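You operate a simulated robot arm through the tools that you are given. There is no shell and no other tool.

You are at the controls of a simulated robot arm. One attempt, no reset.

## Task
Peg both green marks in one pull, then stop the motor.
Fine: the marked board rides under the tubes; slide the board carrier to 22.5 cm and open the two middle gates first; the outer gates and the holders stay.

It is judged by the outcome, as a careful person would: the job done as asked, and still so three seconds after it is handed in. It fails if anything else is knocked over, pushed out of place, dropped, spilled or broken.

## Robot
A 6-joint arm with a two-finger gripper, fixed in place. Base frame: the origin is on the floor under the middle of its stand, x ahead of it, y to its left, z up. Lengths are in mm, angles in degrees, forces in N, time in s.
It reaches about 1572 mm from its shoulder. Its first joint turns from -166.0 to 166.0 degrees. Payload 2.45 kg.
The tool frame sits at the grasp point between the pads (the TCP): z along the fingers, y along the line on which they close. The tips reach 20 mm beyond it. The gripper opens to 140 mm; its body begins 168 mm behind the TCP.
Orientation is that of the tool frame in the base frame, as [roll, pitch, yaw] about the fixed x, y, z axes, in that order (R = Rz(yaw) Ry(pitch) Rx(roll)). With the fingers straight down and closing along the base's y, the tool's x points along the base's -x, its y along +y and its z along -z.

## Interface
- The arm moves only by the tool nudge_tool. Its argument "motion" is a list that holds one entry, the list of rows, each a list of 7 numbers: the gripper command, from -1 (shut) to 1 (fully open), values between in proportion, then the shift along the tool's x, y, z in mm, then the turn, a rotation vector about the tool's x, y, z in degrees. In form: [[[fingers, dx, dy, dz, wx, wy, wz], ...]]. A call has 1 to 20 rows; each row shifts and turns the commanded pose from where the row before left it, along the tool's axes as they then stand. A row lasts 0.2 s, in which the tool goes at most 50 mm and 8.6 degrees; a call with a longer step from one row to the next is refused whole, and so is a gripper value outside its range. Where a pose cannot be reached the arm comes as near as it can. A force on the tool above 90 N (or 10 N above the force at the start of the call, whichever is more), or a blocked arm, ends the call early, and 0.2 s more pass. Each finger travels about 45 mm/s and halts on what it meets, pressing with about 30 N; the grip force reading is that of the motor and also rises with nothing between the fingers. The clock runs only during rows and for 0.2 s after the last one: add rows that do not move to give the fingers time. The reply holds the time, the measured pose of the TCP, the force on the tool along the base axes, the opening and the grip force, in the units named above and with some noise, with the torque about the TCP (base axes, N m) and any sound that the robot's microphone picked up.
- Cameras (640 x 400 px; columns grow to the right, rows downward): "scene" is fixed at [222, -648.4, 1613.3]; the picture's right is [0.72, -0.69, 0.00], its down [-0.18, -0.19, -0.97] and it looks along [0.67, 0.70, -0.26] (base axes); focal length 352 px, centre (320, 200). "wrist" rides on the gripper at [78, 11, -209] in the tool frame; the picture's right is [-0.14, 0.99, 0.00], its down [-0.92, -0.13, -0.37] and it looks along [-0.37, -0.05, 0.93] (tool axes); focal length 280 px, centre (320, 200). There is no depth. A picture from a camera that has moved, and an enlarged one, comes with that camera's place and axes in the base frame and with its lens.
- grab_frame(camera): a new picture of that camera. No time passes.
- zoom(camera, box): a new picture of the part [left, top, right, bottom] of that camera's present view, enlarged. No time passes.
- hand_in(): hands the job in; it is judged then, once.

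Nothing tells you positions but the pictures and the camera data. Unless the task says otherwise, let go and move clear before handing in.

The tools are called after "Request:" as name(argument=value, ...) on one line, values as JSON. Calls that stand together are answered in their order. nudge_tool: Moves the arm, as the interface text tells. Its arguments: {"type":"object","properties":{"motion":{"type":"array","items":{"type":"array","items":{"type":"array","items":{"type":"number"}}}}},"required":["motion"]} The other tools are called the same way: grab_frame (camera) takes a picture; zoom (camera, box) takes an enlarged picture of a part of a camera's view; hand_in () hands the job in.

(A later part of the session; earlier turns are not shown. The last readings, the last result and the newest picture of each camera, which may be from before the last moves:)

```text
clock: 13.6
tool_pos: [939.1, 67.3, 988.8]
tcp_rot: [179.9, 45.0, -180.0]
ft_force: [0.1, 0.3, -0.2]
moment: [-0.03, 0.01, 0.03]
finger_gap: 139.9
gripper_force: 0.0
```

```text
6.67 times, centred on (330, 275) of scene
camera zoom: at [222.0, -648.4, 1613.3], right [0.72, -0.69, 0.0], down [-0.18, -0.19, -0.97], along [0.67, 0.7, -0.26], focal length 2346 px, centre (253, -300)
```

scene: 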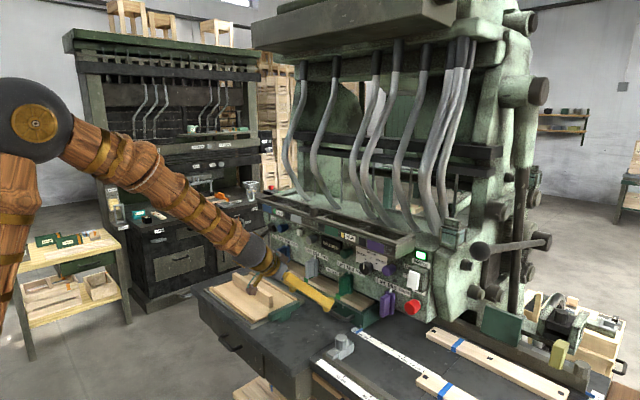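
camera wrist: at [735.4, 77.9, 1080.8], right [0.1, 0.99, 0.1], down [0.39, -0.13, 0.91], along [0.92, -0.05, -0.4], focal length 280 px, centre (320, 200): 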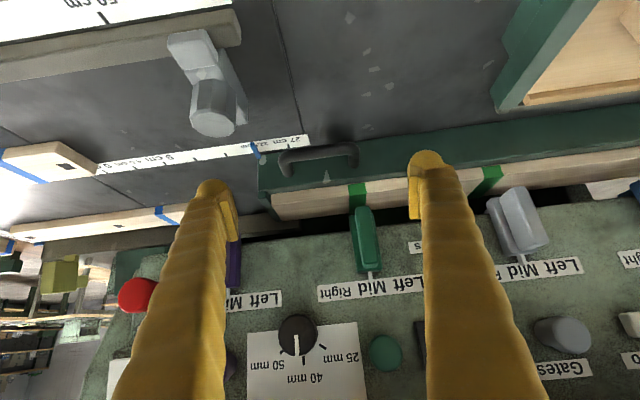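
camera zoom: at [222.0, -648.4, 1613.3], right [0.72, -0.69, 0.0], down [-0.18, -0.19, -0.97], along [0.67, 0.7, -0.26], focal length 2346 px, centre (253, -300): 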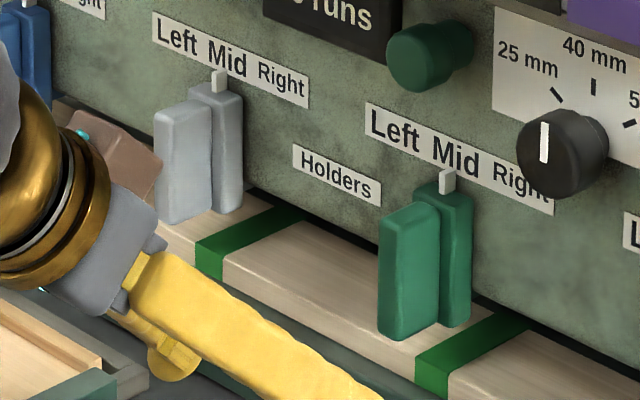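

The pointer reads 22.5 cm (residual about 0.5 mm) and the green marks line up under the gray and green tabs. Next are the gate knobs (green ≈[1068,111,1112], gray ≈[1072,294,1112]); I'm raising clear and levelling the tool in front of the green knob.

Request:
nudge_tool(motion=[[[1, -14.9, 11, -28.6, 0, 0, 0], [1, -14.9, 11, -28.6, 0, 0, 0], [1, -14.9, 11, -28.6, 0, 0, 0], [1, -14.9, 11, -28.6, 0, 0, 0], [-0.2, 0, 0, 0, 0, -7.5, 0], [-0.2, 0, 0, 0, 0, -7.5, 0], [-0.2, 0, 0, 0, 0, -7.5, 0], [-0.2, 0, 0, 0, 0, -7.5, 0], [-0.2, 0, 0, 0, 0, -7.5, 0], [-0.2, 0, 0, 0, 0, -7.5, 0], [-0.2, 0, 0, 0, 0, 0, 0], [-0.2, 0, 0, 0, 0, 0, 0]]])

Request:
grab_frame(camera="wrist")

Request:
grab_frame(camera="scene")

```text
clock: 16.2
tool_pos: [899.2, 91.0, 1109.0]
tcp_rot: [-169.4, 78.5, -172.3]
ft_force: [-1.2, 0.1, 0.3]
moment: [0.0, -0.03, -0.04]
finger_gap: 55.9
gripper_force: 0.0
out of reach, approached as far as the arm can: row 5, 6, 7
```

```text
taken
camera wrist: at [679.4, 110.5, 1072.5], right [0.07, 0.99, 0.1], down [-0.18, -0.08, 0.98], along [0.98, -0.09, 0.18], focal length 280 px, centre (320, 200)
```

wrist: 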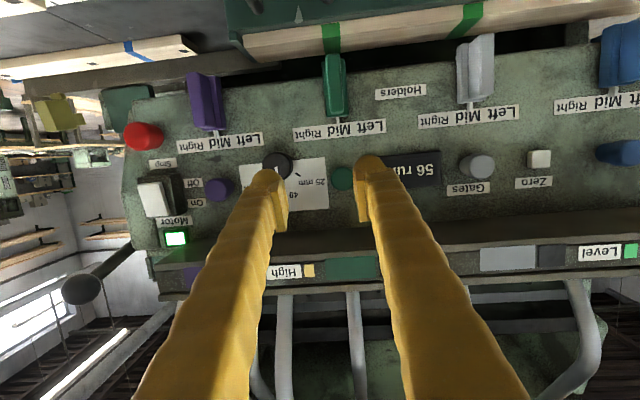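

```text
taken
```

scene: 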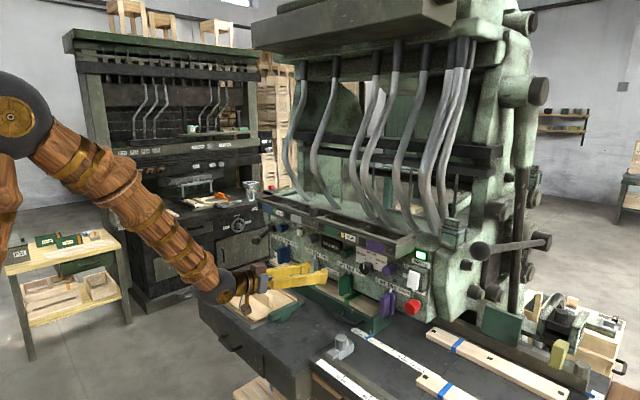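

The last rotation passed near a wrist singularity and the pose is still off the commanded one. I'll idle briefly to see if it settles.

Request:
nudge_tool(motion=[[[-0.2, 0, 0, 0, 0, 0, 0], [-0.2, 0, 0, 0, 0, 0, 0], [-0.2, 0, 0, 0, 0, 0, 0], [-0.2, 0, 0, 0, 0, 0, 0], [-0.2, 0, 0, 0, 0, 0, 0]]])

```text
clock: 17.4
tool_pos: [898.8, 92.3, 1108.5]
tcp_rot: [-169.4, 78.4, -172.3]
ft_force: [0.2, 0.6, 0.2]
moment: [0.02, 0.02, 0.01]
finger_gap: 56.2
gripper_force: 0.1
```

It settled at 78° tilt with a ~3° yaw error, which is usable for the knobs. I'm trimming the yaw and roll and shifting to the green knob's y.

Request:
nudge_tool(motion=[[[-0.2, 0, 10, 0, -1.5, -1, 1], [-0.2, 0, 9, 0, -1.6, -1, 1.1], [-0.2, 0, 0, 0, 0, 0, 0]]])

Request:
grab_frame(camera="wrist")

```text
clock: 18.2
tool_pos: [900.0, 115.6, 1106.4]
tcp_rot: [177.4, 80.5, 177.0]
ft_force: [0.6, -0.1, -0.6]
moment: [0.0, -0.05, 0.0]
finger_gap: 55.9
gripper_force: 0.1
out of reach, approached as far as the arm can: row 2
```

```text
taken
camera wrist: at [680.2, 128.3, 1063.7], right [0.03, 0.99, 0.14], down [-0.21, -0.13, 0.97], along [0.98, -0.06, 0.21], focal length 280 px, centre (320, 200)
```

wrist: 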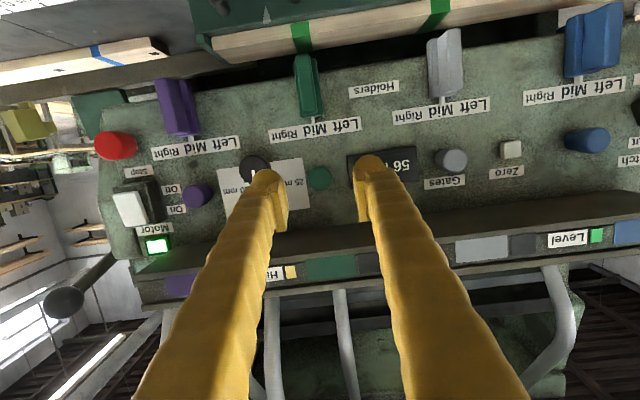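

Orientation is now good (tool nearly level, closing along y), and the green knob is centred between the fingers. Moving in 100 mm, then re-checking.

Request:
nudge_tool(motion=[[[-0.2, -5.3, -0.9, 25, 0, 0, 0], [-0.2, -5.3, -0.9, 25, 0, 0, 0], [-0.2, -5.3, -0.9, 25, 0, 0, 0], [-0.2, -5.3, -0.9, 25, 0, 0, 0], [-0.2, 0, 0, 0, 0, 0, 0]]])

Request:
grab_frame(camera="wrist")

Request:
zoom(camera="scene", box=[290, 215, 410, 305])

```text
clock: 19.4
tool_pos: [1002.1, 120.3, 1112.7]
tcp_rot: [177.7, 80.4, 177.1]
ft_force: [-0.3, -0.1, 0.4]
moment: [-0.03, 0.0, -0.04]
finger_gap: 55.9
gripper_force: 0.0
out of reach, approached as far as the arm can: row 2, 4
```

```text
taken
camera wrist: at [782.7, 134.2, 1071.4], right [0.03, 0.99, 0.14], down [-0.21, -0.13, 0.97], along [0.98, -0.06, 0.2], focal length 280 px, centre (320, 200)
```

wrist: 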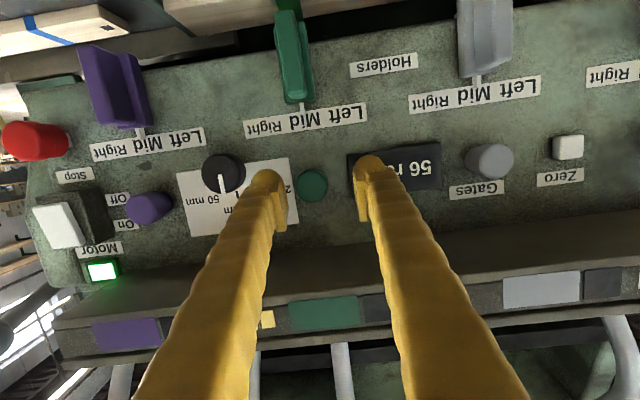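

```text
4.44 times, centred on (350, 260) of scene
camera zoom: at [222.0, -648.4, 1613.3], right [0.72, -0.69, 0.0], down [-0.18, -0.19, -0.97], along [0.67, 0.7, -0.26], focal length 1564 px, centre (187, -67)
```

zoom: 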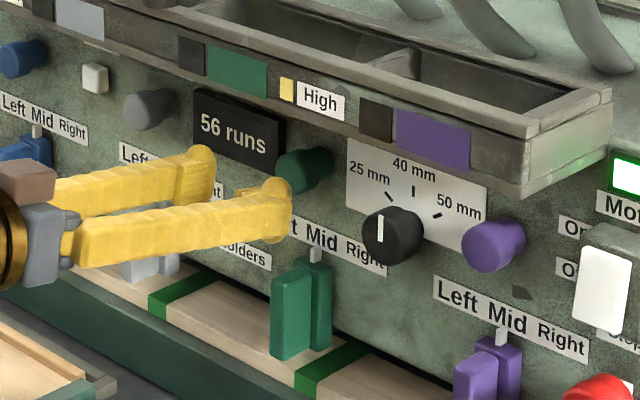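

The reply says some rows were out of reach and y drifted to 120 instead of about 111. I'll test a pure sideways correction to see whether the arm responds.

Request:
nudge_tool(motion=[[[-0.2, 0, -5, 0, 0, 0, 0], [-0.2, 0, -5, 0, 0, 0, 0], [-0.2, 0, 0, 0, 0, 0, 0]]])

Request:
grab_frame(camera="scene")

```text
clock: 20.2
tool_pos: [1002.0, 120.5, 1113.1]
tcp_rot: [177.7, 80.4, 177.1]
ft_force: [0.6, -0.2, 0.4]
moment: [0.01, -0.01, 0.0]
finger_gap: 55.8
gripper_force: 0.1
out of reach, approached as far as the arm can: row 1, 2
```

```text
taken
```

scene: 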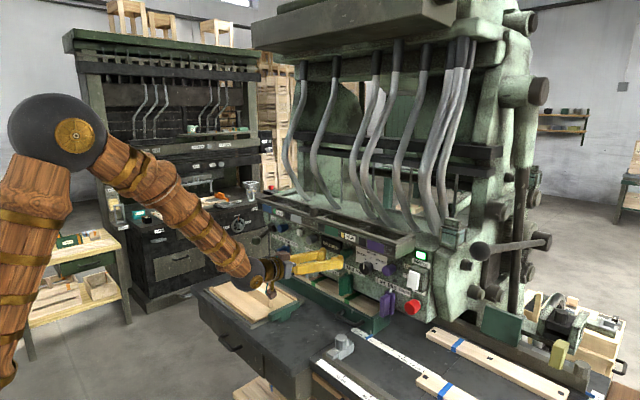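

The arm can't move toward -y in this posture, which suggests a wrist joint limit picked up passing the singularity. I'll back off along the tool axis and test roll in each direction to find the limited side.

Request:
nudge_tool(motion=[[[-0.2, 0, 0, -40, 0, 0, 0], [-0.2, 0, 0, -40, 0, 0, 0], [-0.2, 0, 0, 0, 0, 0, 8], [-0.2, 0, 0, 0, 0, 0, 8], [-0.2, 0, 0, 0, 0, 0, 0]]])

```text
clock: 21.4
tool_pos: [925.6, 117.6, 1135.6]
tcp_rot: [167.1, 80.0, 166.9]
ft_force: [-0.2, -0.2, 0.2]
moment: [0.03, -0.01, -0.01]
finger_gap: 56.1
gripper_force: 0.2
out of reach, approached as far as the arm can: row 3, 4
```

Positive roll was blocked. Testing negative roll.

Request:
nudge_tool(motion=[[[-0.2, 0, 0, 0, 0, 0, -8], [-0.2, 0, 0, 0, 0, 0, -8], [-0.2, 0, 0, 0, 0, 0, 0]]])

Request:
grab_frame(camera="wrist")

```text
clock: 22.2
tool_pos: [925.5, 118.5, 1133.9]
tcp_rot: [-126.0, 73.1, -124.8]
ft_force: [0.1, 0.1, 0.2]
moment: [0.01, 0.0, 0.0]
finger_gap: 56.0
gripper_force: 0.1
```

```text
taken
camera wrist: at [706.0, 110.2, 1092.1], right [-0.02, 0.99, -0.1], down [-0.21, 0.1, 0.97], along [0.98, 0.04, 0.2], focal length 280 px, centre (320, 200)
```

wrist: 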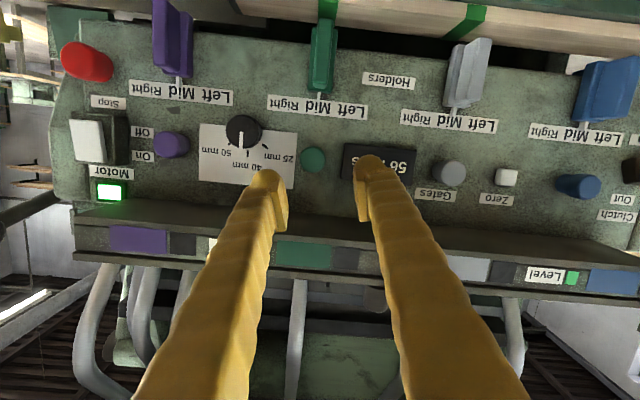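

Negative roll is free, so I'll roll the tool a full 180° in that direction; that also puts the camera on top with an upright picture and keeps the fingers closing along y.

Request:
nudge_tool(motion=[[[-0.2, 0, 0, 0, 0, 0, -8.3], [-0.2, 0, 0, 0, 0, 0, -8.3], [-0.2, 0, 0, 0, 0, 0, -8.3], [-0.2, 0, 0, 0, 0, 0, -8.3], [-0.2, 0, 0, 0, 0, 0, -8.3], [-0.2, 0, 0, 0, 0, 0, -8.3], [-0.2, 0, 0, 0, 0, 0, -8.3], [-0.2, 0, 0, 0, 0, 0, -8.3], [-0.2, 0, 0, 0, 0, 0, -8.3], [-0.2, 0, 0, 0, 0, 0, -8.3], [-0.2, 0, 0, 0, 0, 0, -8.3], [-0.2, 0, 0, 0, 0, 0, -8.3], [-0.2, 0, 0, 0, 0, 0, -8.3], [-0.2, 0, 0, 0, 0, 0, -8.3], [-0.2, 0, 0, 0, 0, 0, -8.3], [-0.2, 0, 0, 0, 0, 0, -8.3], [-0.2, 0, 0, 0, 0, 0, -8.3], [-0.2, 0, 0, 0, 0, 0, -8.3], [-0.2, 0, 0, 0, 0, 0, -8.3], [-0.2, 0, 0, 0, 0, 0, -8.3]]])

Request:
grab_frame(camera="wrist")

```text
clock: 26.4
tool_pos: [926.2, 117.3, 1133.4]
tcp_rot: [-179.2, -80.2, -0.7]
ft_force: [-0.4, 0.5, 0.6]
moment: [-0.01, -0.02, -0.03]
finger_gap: 56.1
gripper_force: 0.0
```

```text
taken
camera wrist: at [732.2, 106.7, 1246.5], right [-0.02, -0.99, -0.14], down [-0.52, 0.13, -0.84], along [0.85, 0.05, -0.52], focal length 280 px, centre (320, 200)
```

wrist: 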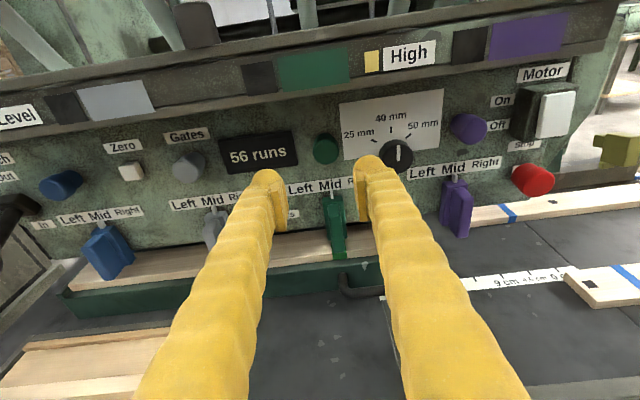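

The picture is upright now and the orientation is clean (tool x up, y toward -y, z into the panel). Approaching the green gate knob at about y=110, z=1114.

Request:
nudge_tool(motion=[[[-0.2, 1, 2, 25, 0, 0, 0], [-0.2, 1, 2, 25, 0, 0, 0], [-0.2, 1, 2, 25, 0, 0, 0], [-0.2, 1, 1.5, 25, 0, 0, 0], [-0.2, 0, 0, 0, 0, 0, 0]]])

Request:
grab_frame(camera="wrist")

Request:
zoom(camera="scene", box=[300, 215, 396, 275])

```text
clock: 27.6
tool_pos: [1025.0, 117.1, 1124.4]
tcp_rot: [-179.0, -80.1, -1.6]
ft_force: [0.2, 0.0, 0.3]
moment: [0.02, 0.03, -0.01]
finger_gap: 55.9
gripper_force: 0.0
out of reach, approached as far as the arm can: row 3, 4
```

```text
taken
camera wrist: at [832.0, 108.1, 1237.1], right [-0.04, -0.99, -0.14], down [-0.52, 0.14, -0.84], along [0.85, 0.04, -0.52], focal length 280 px, centre (320, 200)
```

wrist: 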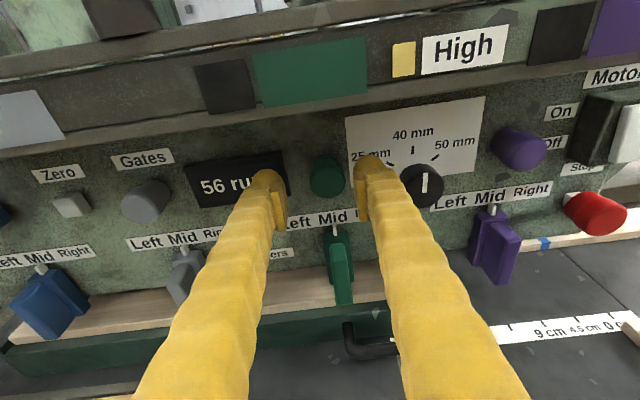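

```text
6.67 times, centred on (348, 245) of scene
camera zoom: at [222.0, -648.4, 1613.3], right [0.72, -0.69, 0.0], down [-0.18, -0.19, -0.97], along [0.67, 0.7, -0.26], focal length 2346 px, centre (133, -100)
```

zoom: 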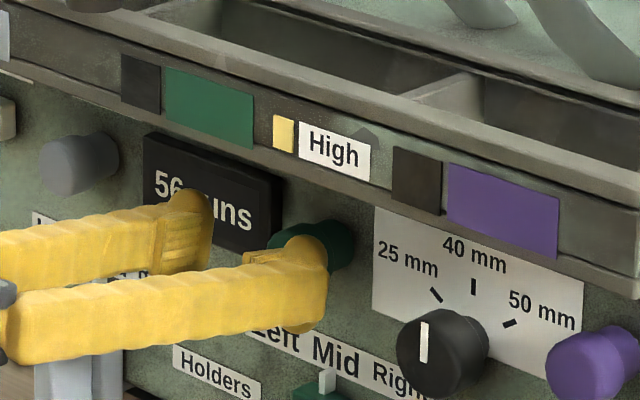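

The arm again couldn't go lower in y: joint 4 seems to have flipped near its limit in this posture. Yawing the tool a few degrees toward -y should relieve that, so I'll back off slightly, yaw -6°, and then shift sideways.

Request:
nudge_tool(motion=[[[-0.2, 0, 0, -20, 0, 0, 0], [-0.2, 0, 0, 0, -3, 0, 0], [-0.2, 0, 0, 0, -3, 0, 0], [-0.2, 0, 3, 0, 0, 0, 0], [-0.2, 0, 3, 0, 0, 0, 0], [-0.2, 0, 0, 0, 0, 0, 0]]])

Request:
grab_frame(camera="wrist")

```text
clock: 29.0
tool_pos: [1004.3, 111.8, 1126.1]
tcp_rot: [175.5, -80.2, -1.7]
ft_force: [-0.6, 0.5, -0.1]
moment: [-0.02, 0.01, -0.01]
finger_gap: 56.0
gripper_force: 0.1
```

```text
taken
camera wrist: at [811.1, 121.8, 1239.3], right [-0.13, -0.98, -0.12], down [-0.51, 0.17, -0.85], along [0.85, -0.04, -0.52], focal length 280 px, centre (320, 200)
```

wrist: 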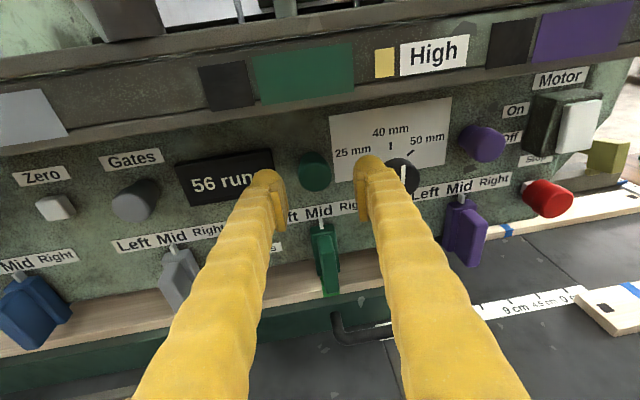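

The yaw freed the arm and the green knob is centred at about [1068, 110.6, 1115]. Moving in so the pads surround the cap, without closing yet.

Request:
nudge_tool(motion=[[[-0.2, -0.4, -1.7, 19.5, 0, 0, 0], [-0.2, -0.4, -1.7, 19.5, 0, 0, 0], [-0.2, -0.4, -1.6, 19, 0, 0, 0], [-0.2, 0, 0, 0, 0, 0, 0]]])

Request:
grab_frame(camera="wrist")

Request:
zoom(camera="scene", box=[316, 230, 380, 270])

```text
clock: 30.0
tool_pos: [1061.3, 109.7, 1114.7]
tcp_rot: [175.6, -80.2, -1.7]
ft_force: [0.3, 0.1, 0.0]
moment: [-0.03, -0.01, -0.01]
finger_gap: 56.0
gripper_force: 0.2
```

```text
taken
camera wrist: at [868.3, 119.9, 1227.7], right [-0.13, -0.98, -0.12], down [-0.51, 0.17, -0.85], along [0.85, -0.04, -0.52], focal length 280 px, centre (320, 200)
```

wrist: 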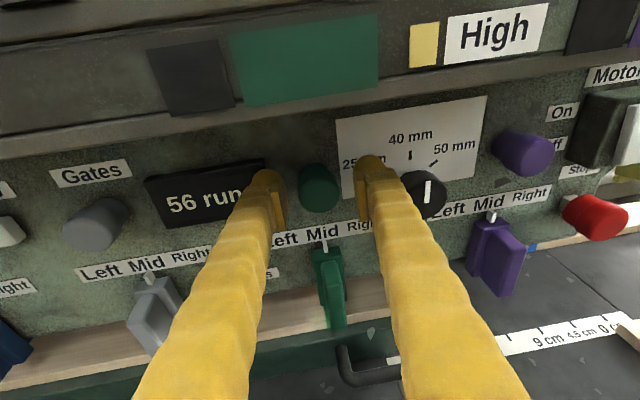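

```text
10.00 times, centred on (348, 250) of scene
camera zoom: at [222.0, -648.4, 1613.3], right [0.72, -0.69, 0.0], down [-0.18, -0.19, -0.97], along [0.67, 0.7, -0.26], focal length 3520 px, centre (40, -300)
```

zoom: 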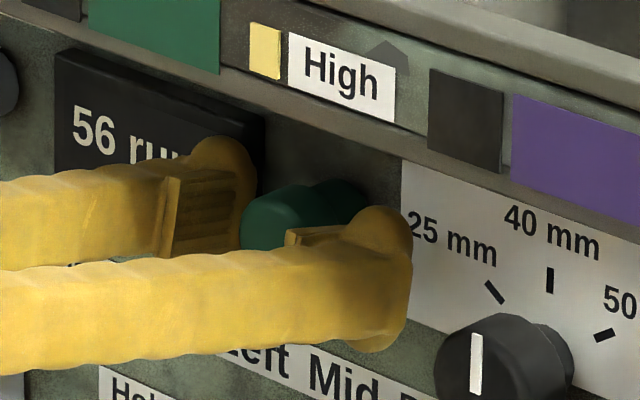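

The fingers straddle the green cap. Closing on it now.

Request:
nudge_tool(motion=[[[-0.65, 0, 0, 0, 0, 0, 0], [-0.65, 0, 0, 0, 0, 0, 0], [-0.65, 0, 0, 0, 0, 0, 0], [-0.65, 0, 0, 0, 0, 0, 0]]])

Request:
grab_frame(camera="wrist")

Request:
zoom(camera="scene", box=[316, 230, 380, 270])

```text
clock: 31.0
tool_pos: [1061.3, 110.6, 1115.8]
tcp_rot: [175.4, -80.2, -1.3]
ft_force: [2.0, 24.9, -0.7]
moment: [-0.06, 0.04, 0.52]
finger_gap: 32.6
gripper_force: 45.1
```

```text
taken
camera wrist: at [868.0, 121.2, 1227.8], right [-0.12, -0.98, -0.12], down [-0.51, 0.17, -0.85], along [0.85, -0.04, -0.52], focal length 280 px, centre (320, 200)
```

wrist: 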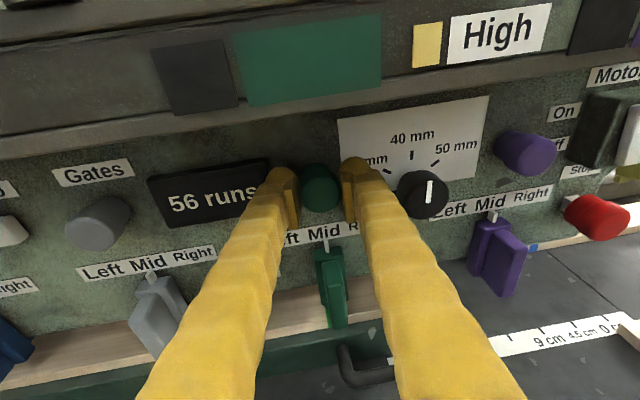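

```text
10.00 times, centred on (348, 250) of scene
camera zoom: at [222.0, -648.4, 1613.3], right [0.72, -0.69, 0.0], down [-0.18, -0.19, -0.97], along [0.67, 0.7, -0.26], focal length 3520 px, centre (40, -300)
```

zoom: 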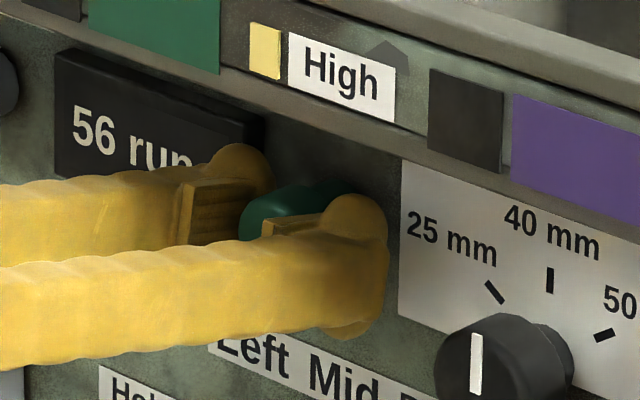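

Firm hold on the green cap at 32.6 mm. Pulling straight out toward the robot in small steps.

Request:
nudge_tool(motion=[[[-0.65, -0.85, -0.5, -4.9, 0, 0, 0], [-0.65, -0.85, 0.5, -4.9, 0, 0, 0], [-0.65, -0.85, 0.5, -4.9, 0, 0, 0], [-0.65, 0, 0, 0, 0, 0, 0]]])

Request:
grab_frame(camera="wrist")

Request:
zoom(camera="scene", box=[300, 215, 396, 275])

```text
clock: 32.0
tool_pos: [1046.5, 110.6, 1115.3]
tcp_rot: [175.6, -80.3, -1.8]
ft_force: [-1.0, 7.2, 2.8]
moment: [0.05, -0.08, 0.36]
finger_gap: 32.8
gripper_force: 44.6
```

```text
taken
camera wrist: at [853.1, 121.6, 1227.5], right [-0.13, -0.98, -0.12], down [-0.5, 0.17, -0.85], along [0.85, -0.05, -0.52], focal length 280 px, centre (320, 200)
```

wrist: 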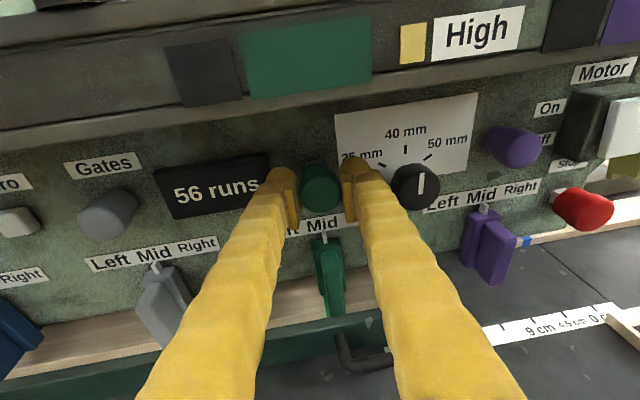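

```text
6.67 times, centred on (348, 245) of scene
camera zoom: at [222.0, -648.4, 1613.3], right [0.72, -0.69, 0.0], down [-0.18, -0.19, -0.97], along [0.67, 0.7, -0.26], focal length 2346 px, centre (133, -100)
```

zoom: 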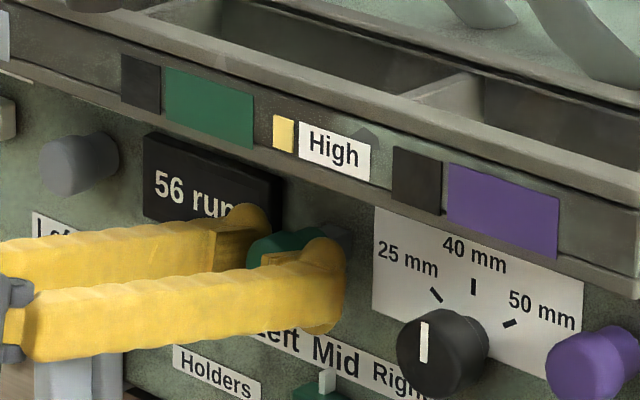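

The knob is coming out with a gray stem showing behind it, at low force, so it is a pull gate. Continuing in small steps until it meets a stop.

Request:
nudge_tool(motion=[[[-0.65, -0.85, 0.5, -4.9, 0, 0, 0], [-0.65, -0.85, 0.5, -4.9, 0, 0, 0], [-0.65, 0, 0, 0, 0, 0, 0]]])

Request:
zoom(camera="scene", box=[300, 215, 396, 275])

```text
clock: 32.8
tool_pos: [1035.6, 112.3, 1114.6]
tcp_rot: [175.7, -80.2, -1.7]
ft_force: [0.0, 2.0, 3.3]
moment: [-0.02, -0.07, 0.3]
finger_gap: 32.6
gripper_force: 44.5
```

```text
6.67 times, centred on (348, 245) of scene
camera zoom: at [222.0, -648.4, 1613.3], right [0.72, -0.69, 0.0], down [-0.18, -0.19, -0.97], along [0.67, 0.7, -0.26], focal length 2346 px, centre (133, -100)
```

zoom: 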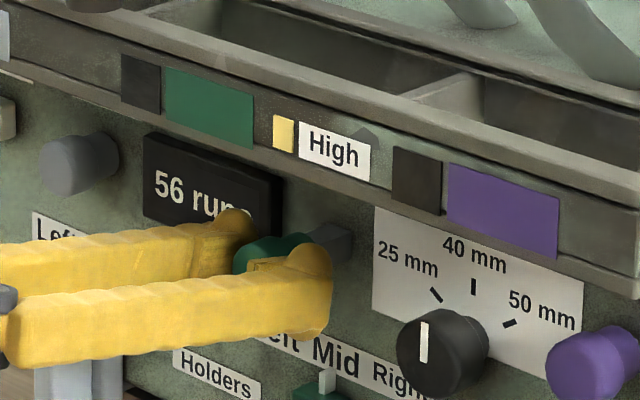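

Still moving freely at about 26 mm out. Continuing to the stop.

Request:
nudge_tool(motion=[[[-0.65, -0.85, 0.5, -4.9, 0, 0, 0], [-0.65, -0.85, 0.5, -4.9, 0, 0, 0], [-0.65, 0, 0, 0, 0, 0, 0]]])

Request:
zoom(camera="scene", box=[300, 215, 396, 275])

```text
clock: 33.6
tool_pos: [1027.3, 110.7, 1115.3]
tcp_rot: [175.7, -80.3, -1.8]
ft_force: [29.7, -10.0, 1.1]
moment: [0.01, -0.06, 0.2]
finger_gap: 32.3
gripper_force: 44.8
```

```text
6.67 times, centred on (348, 245) of scene
camera zoom: at [222.0, -648.4, 1613.3], right [0.72, -0.69, 0.0], down [-0.18, -0.19, -0.97], along [0.67, 0.7, -0.26], focal length 2346 px, centre (133, -100)
```

zoom: 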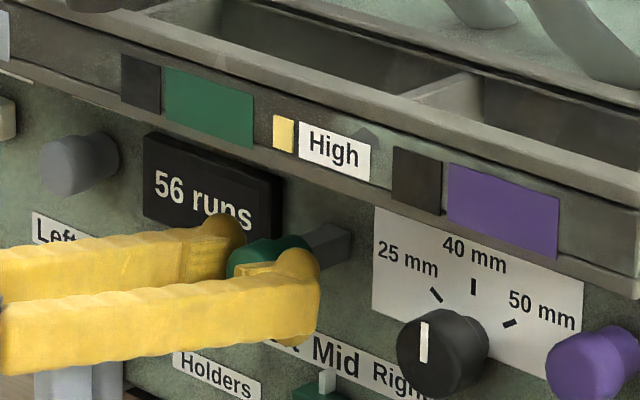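

Force rose to 30 N, so the knob reached its outer stop at about 33 mm of travel. Easing the tension, opening, and backing away straight.

Request:
nudge_tool(motion=[[[-0.65, 0.17, 0, 1, 0, 0, 0], [-0.2, 0, 0, 0, 0, 0, 0], [-0.2, 0, 0, 0, 0, 0, 0], [-0.2, 0, 0, 0, 0, 0, 0], [-0.2, -3.4, 2.1, -19.6, 0, 0, 0], [-0.2, -5, 3.2, -29.4, 0, 0, 0], [-0.2, 0, 0, 0, 0, 0, 0]]])

Request:
grab_frame(camera="wrist")

Request:
zoom(camera="scene", box=[300, 215, 396, 275])

```text
clock: 35.2
tool_pos: [976.8, 109.7, 1116.6]
tcp_rot: [175.5, -80.1, -1.6]
ft_force: [0.1, 0.6, 0.7]
moment: [0.0, 0.01, 0.02]
finger_gap: 56.1
gripper_force: 0.1
```

```text
taken
camera wrist: at [784.0, 120.3, 1229.3], right [-0.13, -0.98, -0.12], down [-0.51, 0.17, -0.85], along [0.85, -0.05, -0.52], focal length 280 px, centre (320, 200)
```

wrist: 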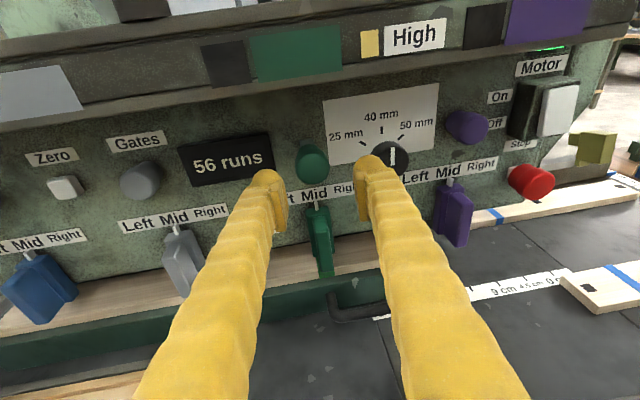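

```text
6.67 times, centred on (348, 245) of scene
camera zoom: at [222.0, -648.4, 1613.3], right [0.72, -0.69, 0.0], down [-0.18, -0.19, -0.97], along [0.67, 0.7, -0.26], focal length 2346 px, centre (133, -100)
```

zoom: 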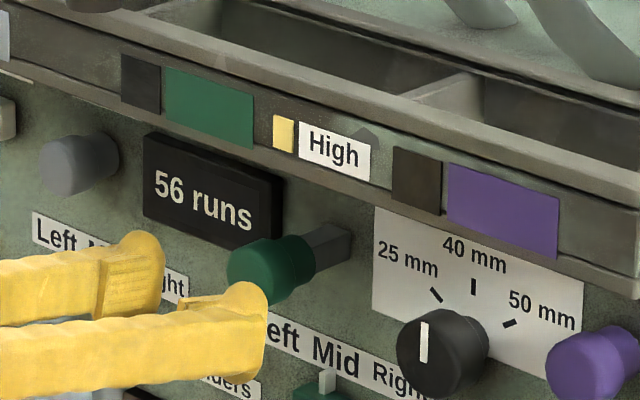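

Green gate is open and stays out. Now shifting over to the gray knob (y≈291), squaring the yaw on the way at a safe standoff.

Request:
nudge_tool(motion=[[[-0.2, 0, 0, 0, 3.1, 0, 0], [-0.2, 0, 0, 0, 3.1, 0, 0], [-0.2, 0, -36, 0, 0, 0, 0], [-0.2, 0, -36, 0, 0, 0, 0], [-0.2, 0, -36, 0, 0, 0, 0], [-0.2, 0, -36, 0, 0, 0, 0], [-0.2, 0, -37, 0, 0, 0, 0], [-0.2, 0, 0, 0, 0, 0, 0]]])

Request:
grab_frame(camera="wrist")

```text
clock: 37.0
tool_pos: [975.2, 299.1, 1118.1]
tcp_rot: [-178.2, -80.2, -1.6]
ft_force: [0.5, 0.4, 0.3]
moment: [0.01, -0.03, -0.02]
finger_gap: 55.9
gripper_force: 0.1
out of reach, approached as far as the arm can: row 2
```

```text
taken
camera wrist: at [782.0, 286.4, 1230.3], right [-0.02, -0.99, -0.14], down [-0.52, 0.13, -0.84], along [0.85, 0.06, -0.52], focal length 280 px, centre (320, 200)
```

wrist: 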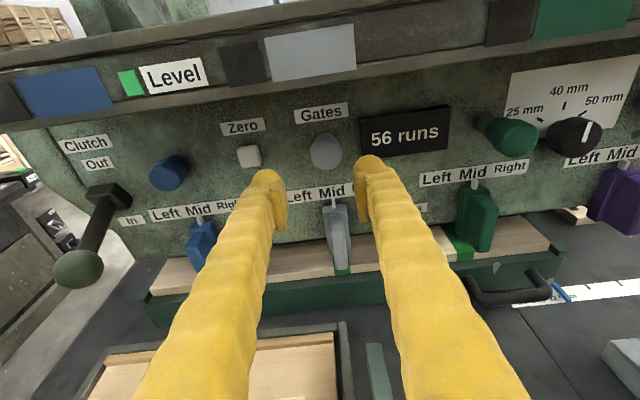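

The gray knob is at about [1070, 291.5, 1114]. Moving in to straddle it.

Request:
nudge_tool(motion=[[[-0.2, 3, 1.9, 21.7, 0, 0, 0], [-0.2, 3, 1.9, 21.7, 0, 0, 0], [-0.2, 3, 1.9, 21.7, 0, 0, 0], [-0.2, 3, 1.9, 21.7, 0, 0, 0], [-0.2, 0, 0, 0, 0, 0, 0]]])

Request:
grab_frame(camera="wrist")

Request:
zoom(camera="scene", box=[268, 215, 348, 265])

```text
clock: 38.2
tool_pos: [1063.3, 292.2, 1115.2]
tcp_rot: [-178.1, -80.2, -1.8]
ft_force: [0.5, 0.7, -0.4]
moment: [0.01, -0.03, 0.02]
finger_gap: 56.0
gripper_force: 0.0
```

```text
taken
camera wrist: at [869.7, 279.8, 1227.5], right [-0.02, -0.99, -0.14], down [-0.52, 0.13, -0.84], along [0.85, 0.06, -0.52], focal length 280 px, centre (320, 200)
```

wrist: 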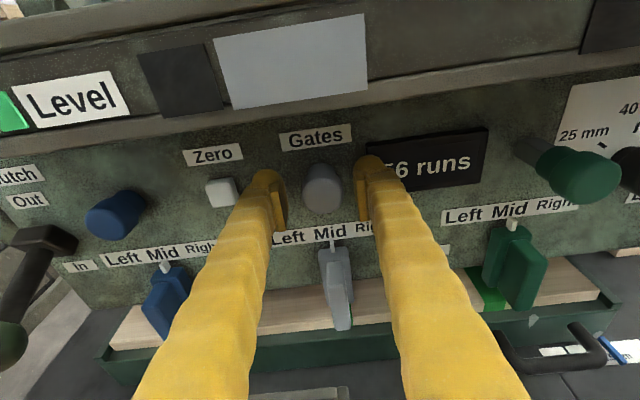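

```text
8.00 times, centred on (308, 240) of scene
camera zoom: at [222.0, -648.4, 1613.3], right [0.72, -0.69, 0.0], down [-0.18, -0.19, -0.97], along [0.67, 0.7, -0.26], focal length 2816 px, centre (416, -120)
```

zoom: 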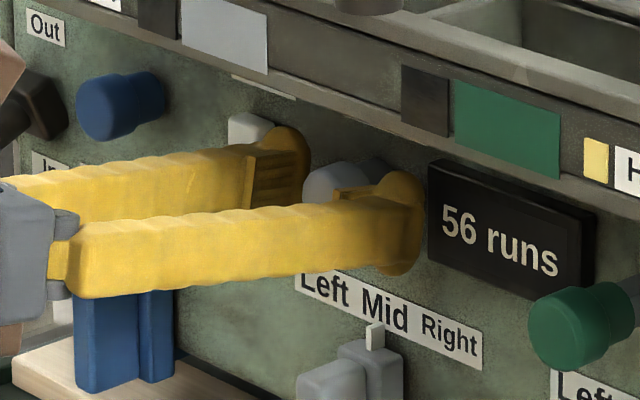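

The fingers straddle the gray knob, clear of the Zero button. Closing and pulling out 25 mm.

Request:
nudge_tool(motion=[[[-0.65, 0, 0, 0, 0, 0, 0], [-0.65, 0, 0, 0, 0, 0, 0], [-0.65, 0, 0, 0, 0, 0, 0], [-0.65, 0, 0, 0, 0, 0, 0], [-0.65, -0.85, 0, -4.9, 0, 0, 0], [-0.65, -0.85, 0, -4.9, 0, 0, 0], [-0.65, -0.85, 0, -4.9, 0, 0, 0], [-0.65, -0.85, 0, -4.9, 0, 0, 0], [-0.65, -0.85, 0, -4.9, 0, 0, 0], [-0.65, 0, 0, 0, 0, 0, 0]]])

Request:
zoom(camera="scene", box=[268, 215, 348, 265])

```text
clock: 40.4
tool_pos: [1039.0, 291.1, 1114.5]
tcp_rot: [-178.2, -80.1, -1.6]
ft_force: [-2.7, -16.0, -5.5]
moment: [0.14, 0.08, -0.16]
finger_gap: 35.2
gripper_force: 8.0
```

```text
8.00 times, centred on (308, 240) of scene
camera zoom: at [222.0, -648.4, 1613.3], right [0.72, -0.69, 0.0], down [-0.18, -0.19, -0.97], along [0.67, 0.7, -0.26], focal length 2816 px, centre (416, -120)
```

zoom: 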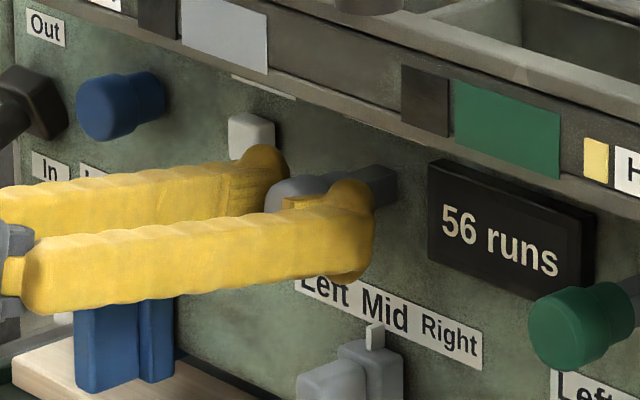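

The gray knob is following. Continuing to its outer stop.

Request:
nudge_tool(motion=[[[-0.65, -0.7, 0, -4, 0, 0, 0], [-0.65, -0.7, 0, -4, 0, 0, 0], [-0.65, -0.4, 0, -2, 0, 0, 0], [-0.65, 0, 0, 0, 0, 0, 0]]])

Request:
zoom(camera="scene", box=[268, 215, 348, 265])

```text
clock: 41.4
tool_pos: [1030.3, 291.9, 1116.4]
tcp_rot: [-178.0, -80.2, -1.8]
ft_force: [5.2, -18.0, 2.8]
moment: [-0.09, -0.03, -0.11]
finger_gap: 36.3
gripper_force: 8.3
```

```text
8.00 times, centred on (308, 240) of scene
camera zoom: at [222.0, -648.4, 1613.3], right [0.72, -0.69, 0.0], down [-0.18, -0.19, -0.97], along [0.67, 0.7, -0.26], focal length 2816 px, centre (416, -120)
```

zoom: 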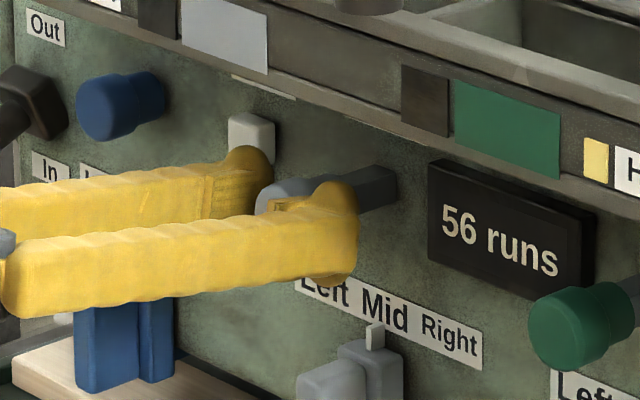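

The gray knob is about 33 mm out without clear stop force yet. Tightening the grip a little and easing out a few more millimetres.

Request:
nudge_tool(motion=[[[-0.9, 0, 0, 0, 0, 0, 0], [-0.9, 0, 0, 0, 0, 0, 0], [-0.9, -0.35, 0, -2, 0, 0, 0], [-0.9, -0.35, 0, -2, 0, 0, 0], [-0.9, 0, 0, 0, 0, 0, 0]]])

Request:
zoom(camera="scene", box=[268, 215, 348, 265])

Request:
grab_frame(camera="wrist")

```text
clock: 42.6
tool_pos: [1025.7, 290.3, 1116.6]
tcp_rot: [-178.0, -80.1, -2.0]
ft_force: [28.5, -45.1, 4.0]
moment: [-0.08, -0.18, -0.22]
finger_gap: 32.1
gripper_force: 45.0
```

```text
8.00 times, centred on (308, 240) of scene
camera zoom: at [222.0, -648.4, 1613.3], right [0.72, -0.69, 0.0], down [-0.18, -0.19, -0.97], along [0.67, 0.7, -0.26], focal length 2816 px, centre (416, -120)
```

zoom: 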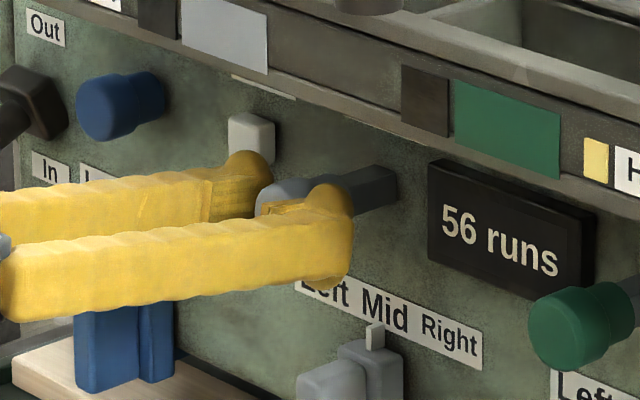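

```text
taken
camera wrist: at [832.7, 278.2, 1228.2], right [-0.02, -0.99, -0.14], down [-0.52, 0.13, -0.84], along [0.85, 0.05, -0.52], focal length 280 px, centre (320, 200)
```

wrist: 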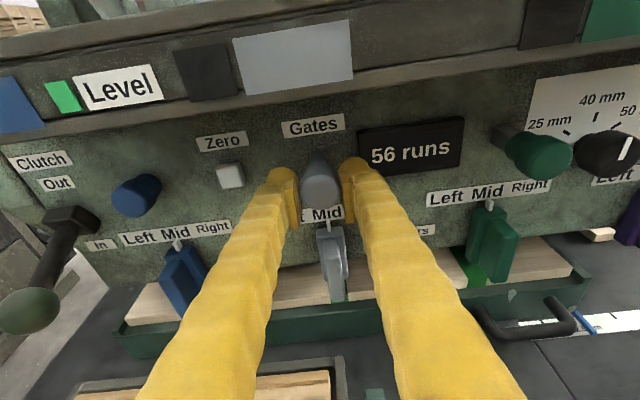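

Now 28 N in pull direction and the knob no longer advances, so it's at its stop. Releasing and backing off to compare both knobs.

Request:
nudge_tool(motion=[[[-0.9, 0.2, 0, 1, 0, 0, 0], [-0.2, 0, 0, 0, 0, 0, 0], [-0.2, 0, 0, 0, 0, 0, 0], [-0.2, 0, 0, 0, 0, 0, 0], [-0.2, -3.4, 0, -19.7, 0, 0, 0], [-0.2, -5.1, 0, -29.5, 0, 0, 0], [-0.2, -8, 0, -45, 0, 0, 0], [-0.2, 0, 0, 0, 0, 0, 0]]])

Request:
zoom(camera="scene", box=[268, 205, 396, 285])

Request:
grab_frame(camera="wrist")

```text
clock: 44.4
tool_pos: [929.1, 292.2, 1114.7]
tcp_rot: [-178.2, -80.1, -1.5]
ft_force: [0.7, 0.2, 0.1]
moment: [0.01, -0.02, 0.01]
finger_gap: 55.9
gripper_force: 0.0
```

```text
5.00 times, centred on (332, 245) of scene
camera zoom: at [222.0, -648.4, 1613.3], right [0.72, -0.69, 0.0], down [-0.18, -0.19, -0.97], along [0.67, 0.7, -0.26], focal length 1760 px, centre (260, -25)
```

zoom: 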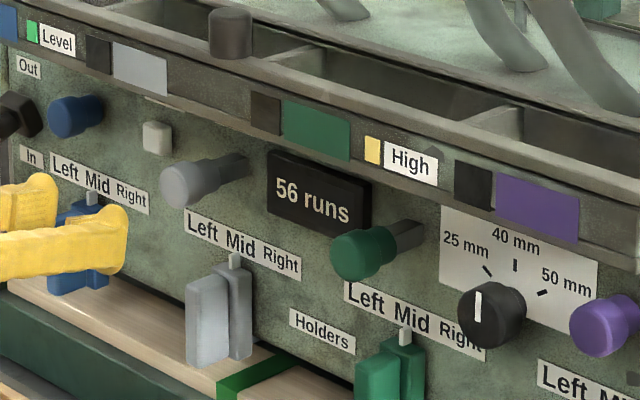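

```text
taken
camera wrist: at [736.3, 279.9, 1227.1], right [-0.02, -0.99, -0.14], down [-0.52, 0.13, -0.84], along [0.85, 0.06, -0.52], focal length 280 px, centre (320, 200)
```

wrist: 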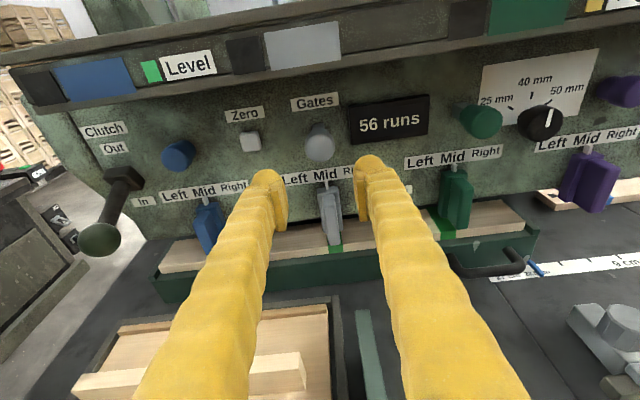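

Both middle gates are open with the outer gates and holders untouched. Next is the big ball lever at about [1074, -335, 1260]; I'll retreat, rise, and move right with the tool yawed so the joint limit is respected, then study the lever before touching it.

Request:
nudge_tool(motion=[[[-0.2, 0, 0, -45, 0, 0, 0], [-0.2, 0, 0, -45, 0, 0, 0], [-0.2, 45, 0, 0, 0, 0, 0], [-0.2, 45, 0, 0, 0, 0, 0], [-0.2, 45, 0, 0, 0, 0, 0], [-0.2, 45, 0, 0, 0, 0, 0], [-0.2, 0, 43, 0, 0, 0, 0], [-0.2, 0, 43, 0, 0, 0, 0], [-0.2, 0, 43, 0, 0, 0, 0], [-0.2, 0, 43, 0, 0, 0, 0], [-0.2, 0, 0, 0, -7, 0, 0], [-0.2, 0, 0, 0, -7, 0, 0], [-0.2, 0, 0, 0, -7, 0, 0], [-0.2, 0, 0, 0, -7, 0, 0], [-0.2, 0, 0, 0, 0, 0, 0]]])

Request:
grab_frame(camera="wrist")

Request:
grab_frame(camera="scene")

```text
clock: 47.6
tool_pos: [874.0, 117.9, 1307.1]
tcp_rot: [153.8, -80.1, -1.7]
ft_force: [0.1, 0.6, -0.4]
moment: [0.0, -0.02, 0.0]
finger_gap: 55.9
gripper_force: 0.0
```

```text
taken
camera wrist: at [698.7, 205.7, 1416.9], right [-0.48, -0.87, -0.06], down [-0.42, 0.29, -0.86], along [0.77, -0.39, -0.51], focal length 280 px, centre (320, 200)
```

wrist: 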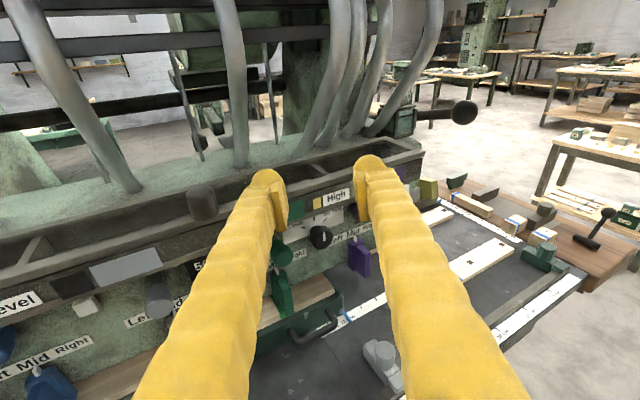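

```text
taken
```

scene: 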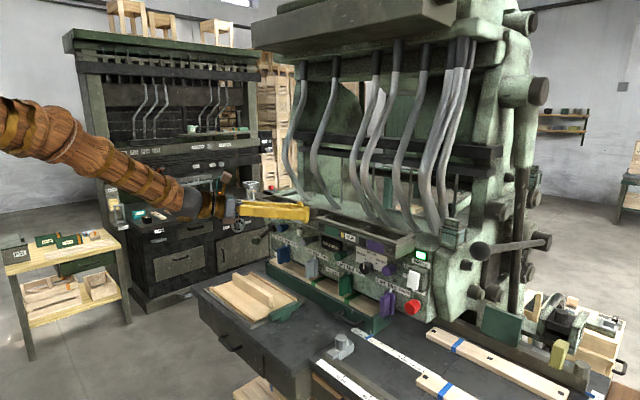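

The lever ball triangulates to about [1079, -333, 1260]. Zooming in to see the lever's pivot and arm direction.

Request:
zoom(camera="wrist", box=[370, 70, 498, 150])

Request:
zoom(camera="scene", box=[450, 210, 570, 285])

Request:
zoom(camera="scene", box=[440, 0, 600, 400])

```text
5.00 times, centred on (434, 110) of wrist
camera zoom: at [698.7, 205.7, 1416.9], right [-0.48, -0.87, -0.06], down [-0.42, 0.29, -0.86], along [0.77, -0.39, -0.51], focal length 1402 px, centre (-250, 650)
```

zoom: 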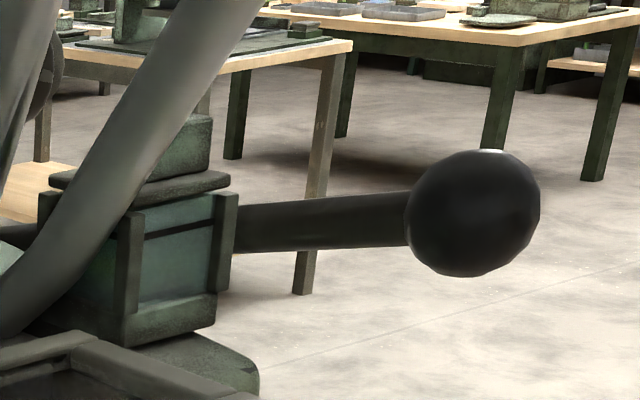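

```text
5.33 times, centred on (510, 248) of scene
camera zoom: at [222.0, -648.4, 1613.3], right [0.72, -0.69, 0.0], down [-0.18, -0.19, -0.97], along [0.67, 0.7, -0.26], focal length 1877 px, centre (-693, -53)
```

zoom: 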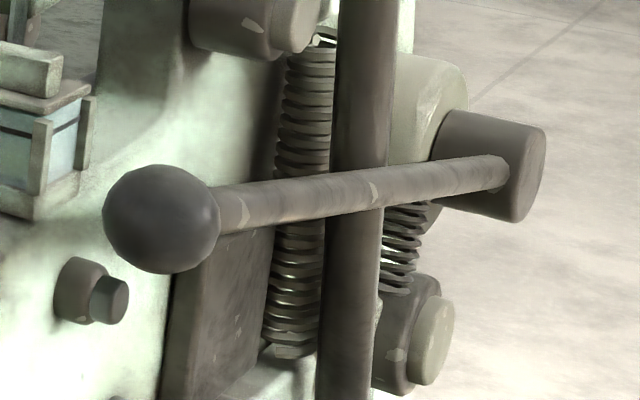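

```text
1.00 times, centred on (520, 200) of scene (not enlarged: the box is as wide or as high as the picture)
camera zoom: at [222.0, -648.4, 1613.3], right [0.72, -0.69, 0.0], down [-0.18, -0.19, -0.97], along [0.67, 0.7, -0.26], focal length 352 px, centre (120, 200)
```

zoom: 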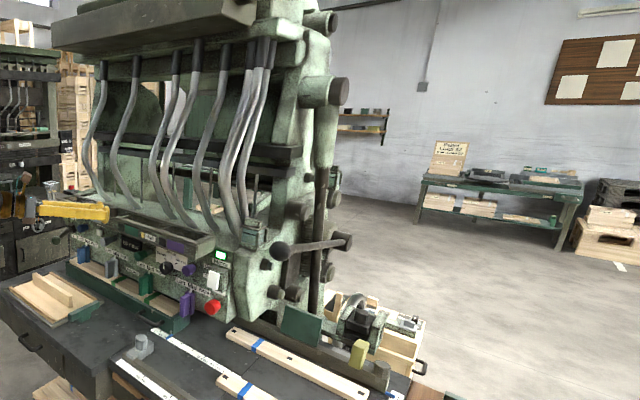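

The lever is about 590 mm long with its hub far back near x≈1650, so the ball will move almost straight down. I'll grip the ball top-and-bottom (closing vertically) so the upper pad pushes positively; first I'll traverse right at a safe standoff, then roll the tool 90°.

Request:
nudge_tool(motion=[[[0.3, -0.5, 38, 21.2, 0, 0, 0], [0.3, -0.5, 38, 21.2, 0, 0, 0], [0.3, -0.5, 38, 21.2, 0, 0, 0], [0.3, -0.5, 38, 21.2, 0, 0, 0], [0.3, -0.5, 38, 21.2, 0, 0, 0], [0.3, -0.5, 38, 21.2, 0, 0, 0], [0.3, -0.5, 38, 21.2, 0, 0, 0], [0.3, -0.5, 38, 21.2, 0, 0, 0], [0.3, 0, 0, 0, 0, 0, 0]]])

Request:
grab_frame(camera="wrist")

Request:
grab_frame(camera="scene")

```text
clock: 49.6
tool_pos: [882.1, -229.6, 1301.5]
tcp_rot: [153.8, -80.1, -1.6]
ft_force: [0.4, 0.4, -0.4]
moment: [0.03, -0.01, 0.0]
finger_gap: 91.0
gripper_force: 0.1
```

```text
taken
camera wrist: at [707.4, -142.6, 1411.1], right [-0.48, -0.88, -0.06], down [-0.42, 0.29, -0.86], along [0.77, -0.39, -0.51], focal length 280 px, centre (320, 200)
```

wrist: 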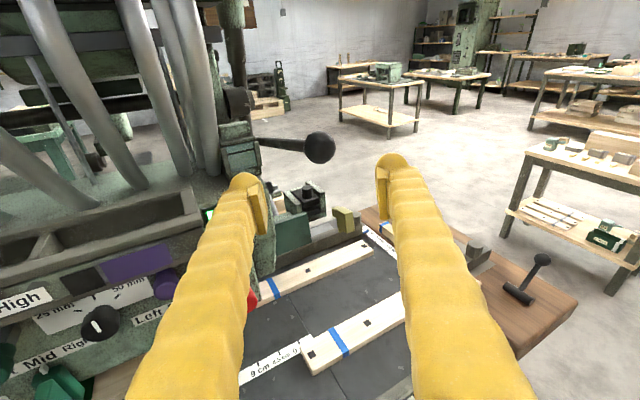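

```text
taken
```

scene: 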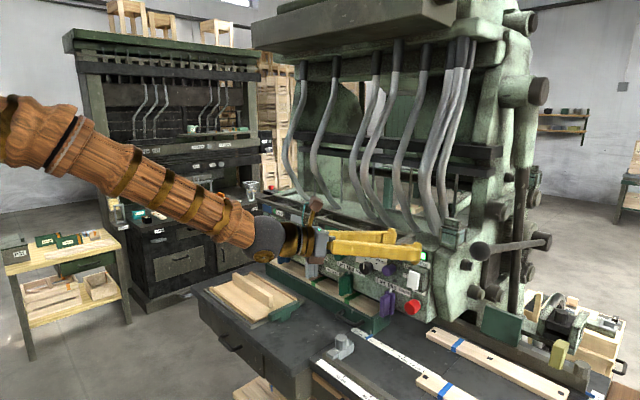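

Ball confirmed near [1081, -335, 1259]. Zooming to refine the lever rod geometry and what lies beneath it.

Request:
zoom(camera="wrist", box=[220, 90, 380, 250])

Request:
zoom(camera="wrist", box=[210, 110, 338, 190])

```text
2.50 times, centred on (300, 170) of wrist
camera zoom: at [707.4, -142.6, 1411.1], right [-0.48, -0.88, -0.06], down [-0.42, 0.29, -0.86], along [0.77, -0.39, -0.51], focal length 701 px, centre (370, 275)
```

zoom: 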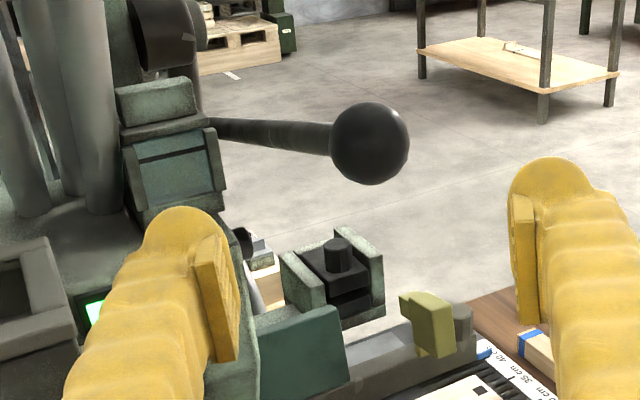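

```text
5.00 times, centred on (274, 150) of wrist
camera zoom: at [707.4, -142.6, 1411.1], right [-0.48, -0.88, -0.06], down [-0.42, 0.29, -0.86], along [0.77, -0.39, -0.51], focal length 1402 px, centre (550, 450)
```

zoom: 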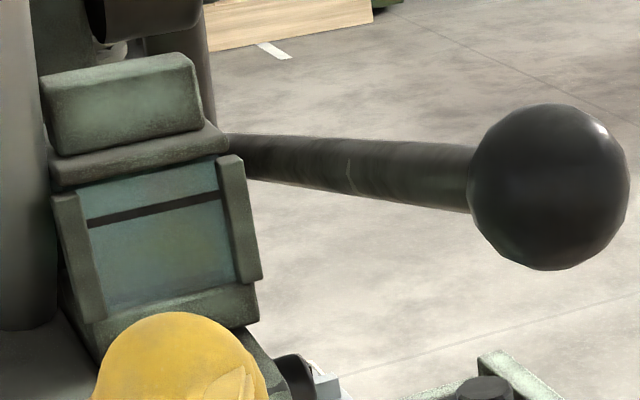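

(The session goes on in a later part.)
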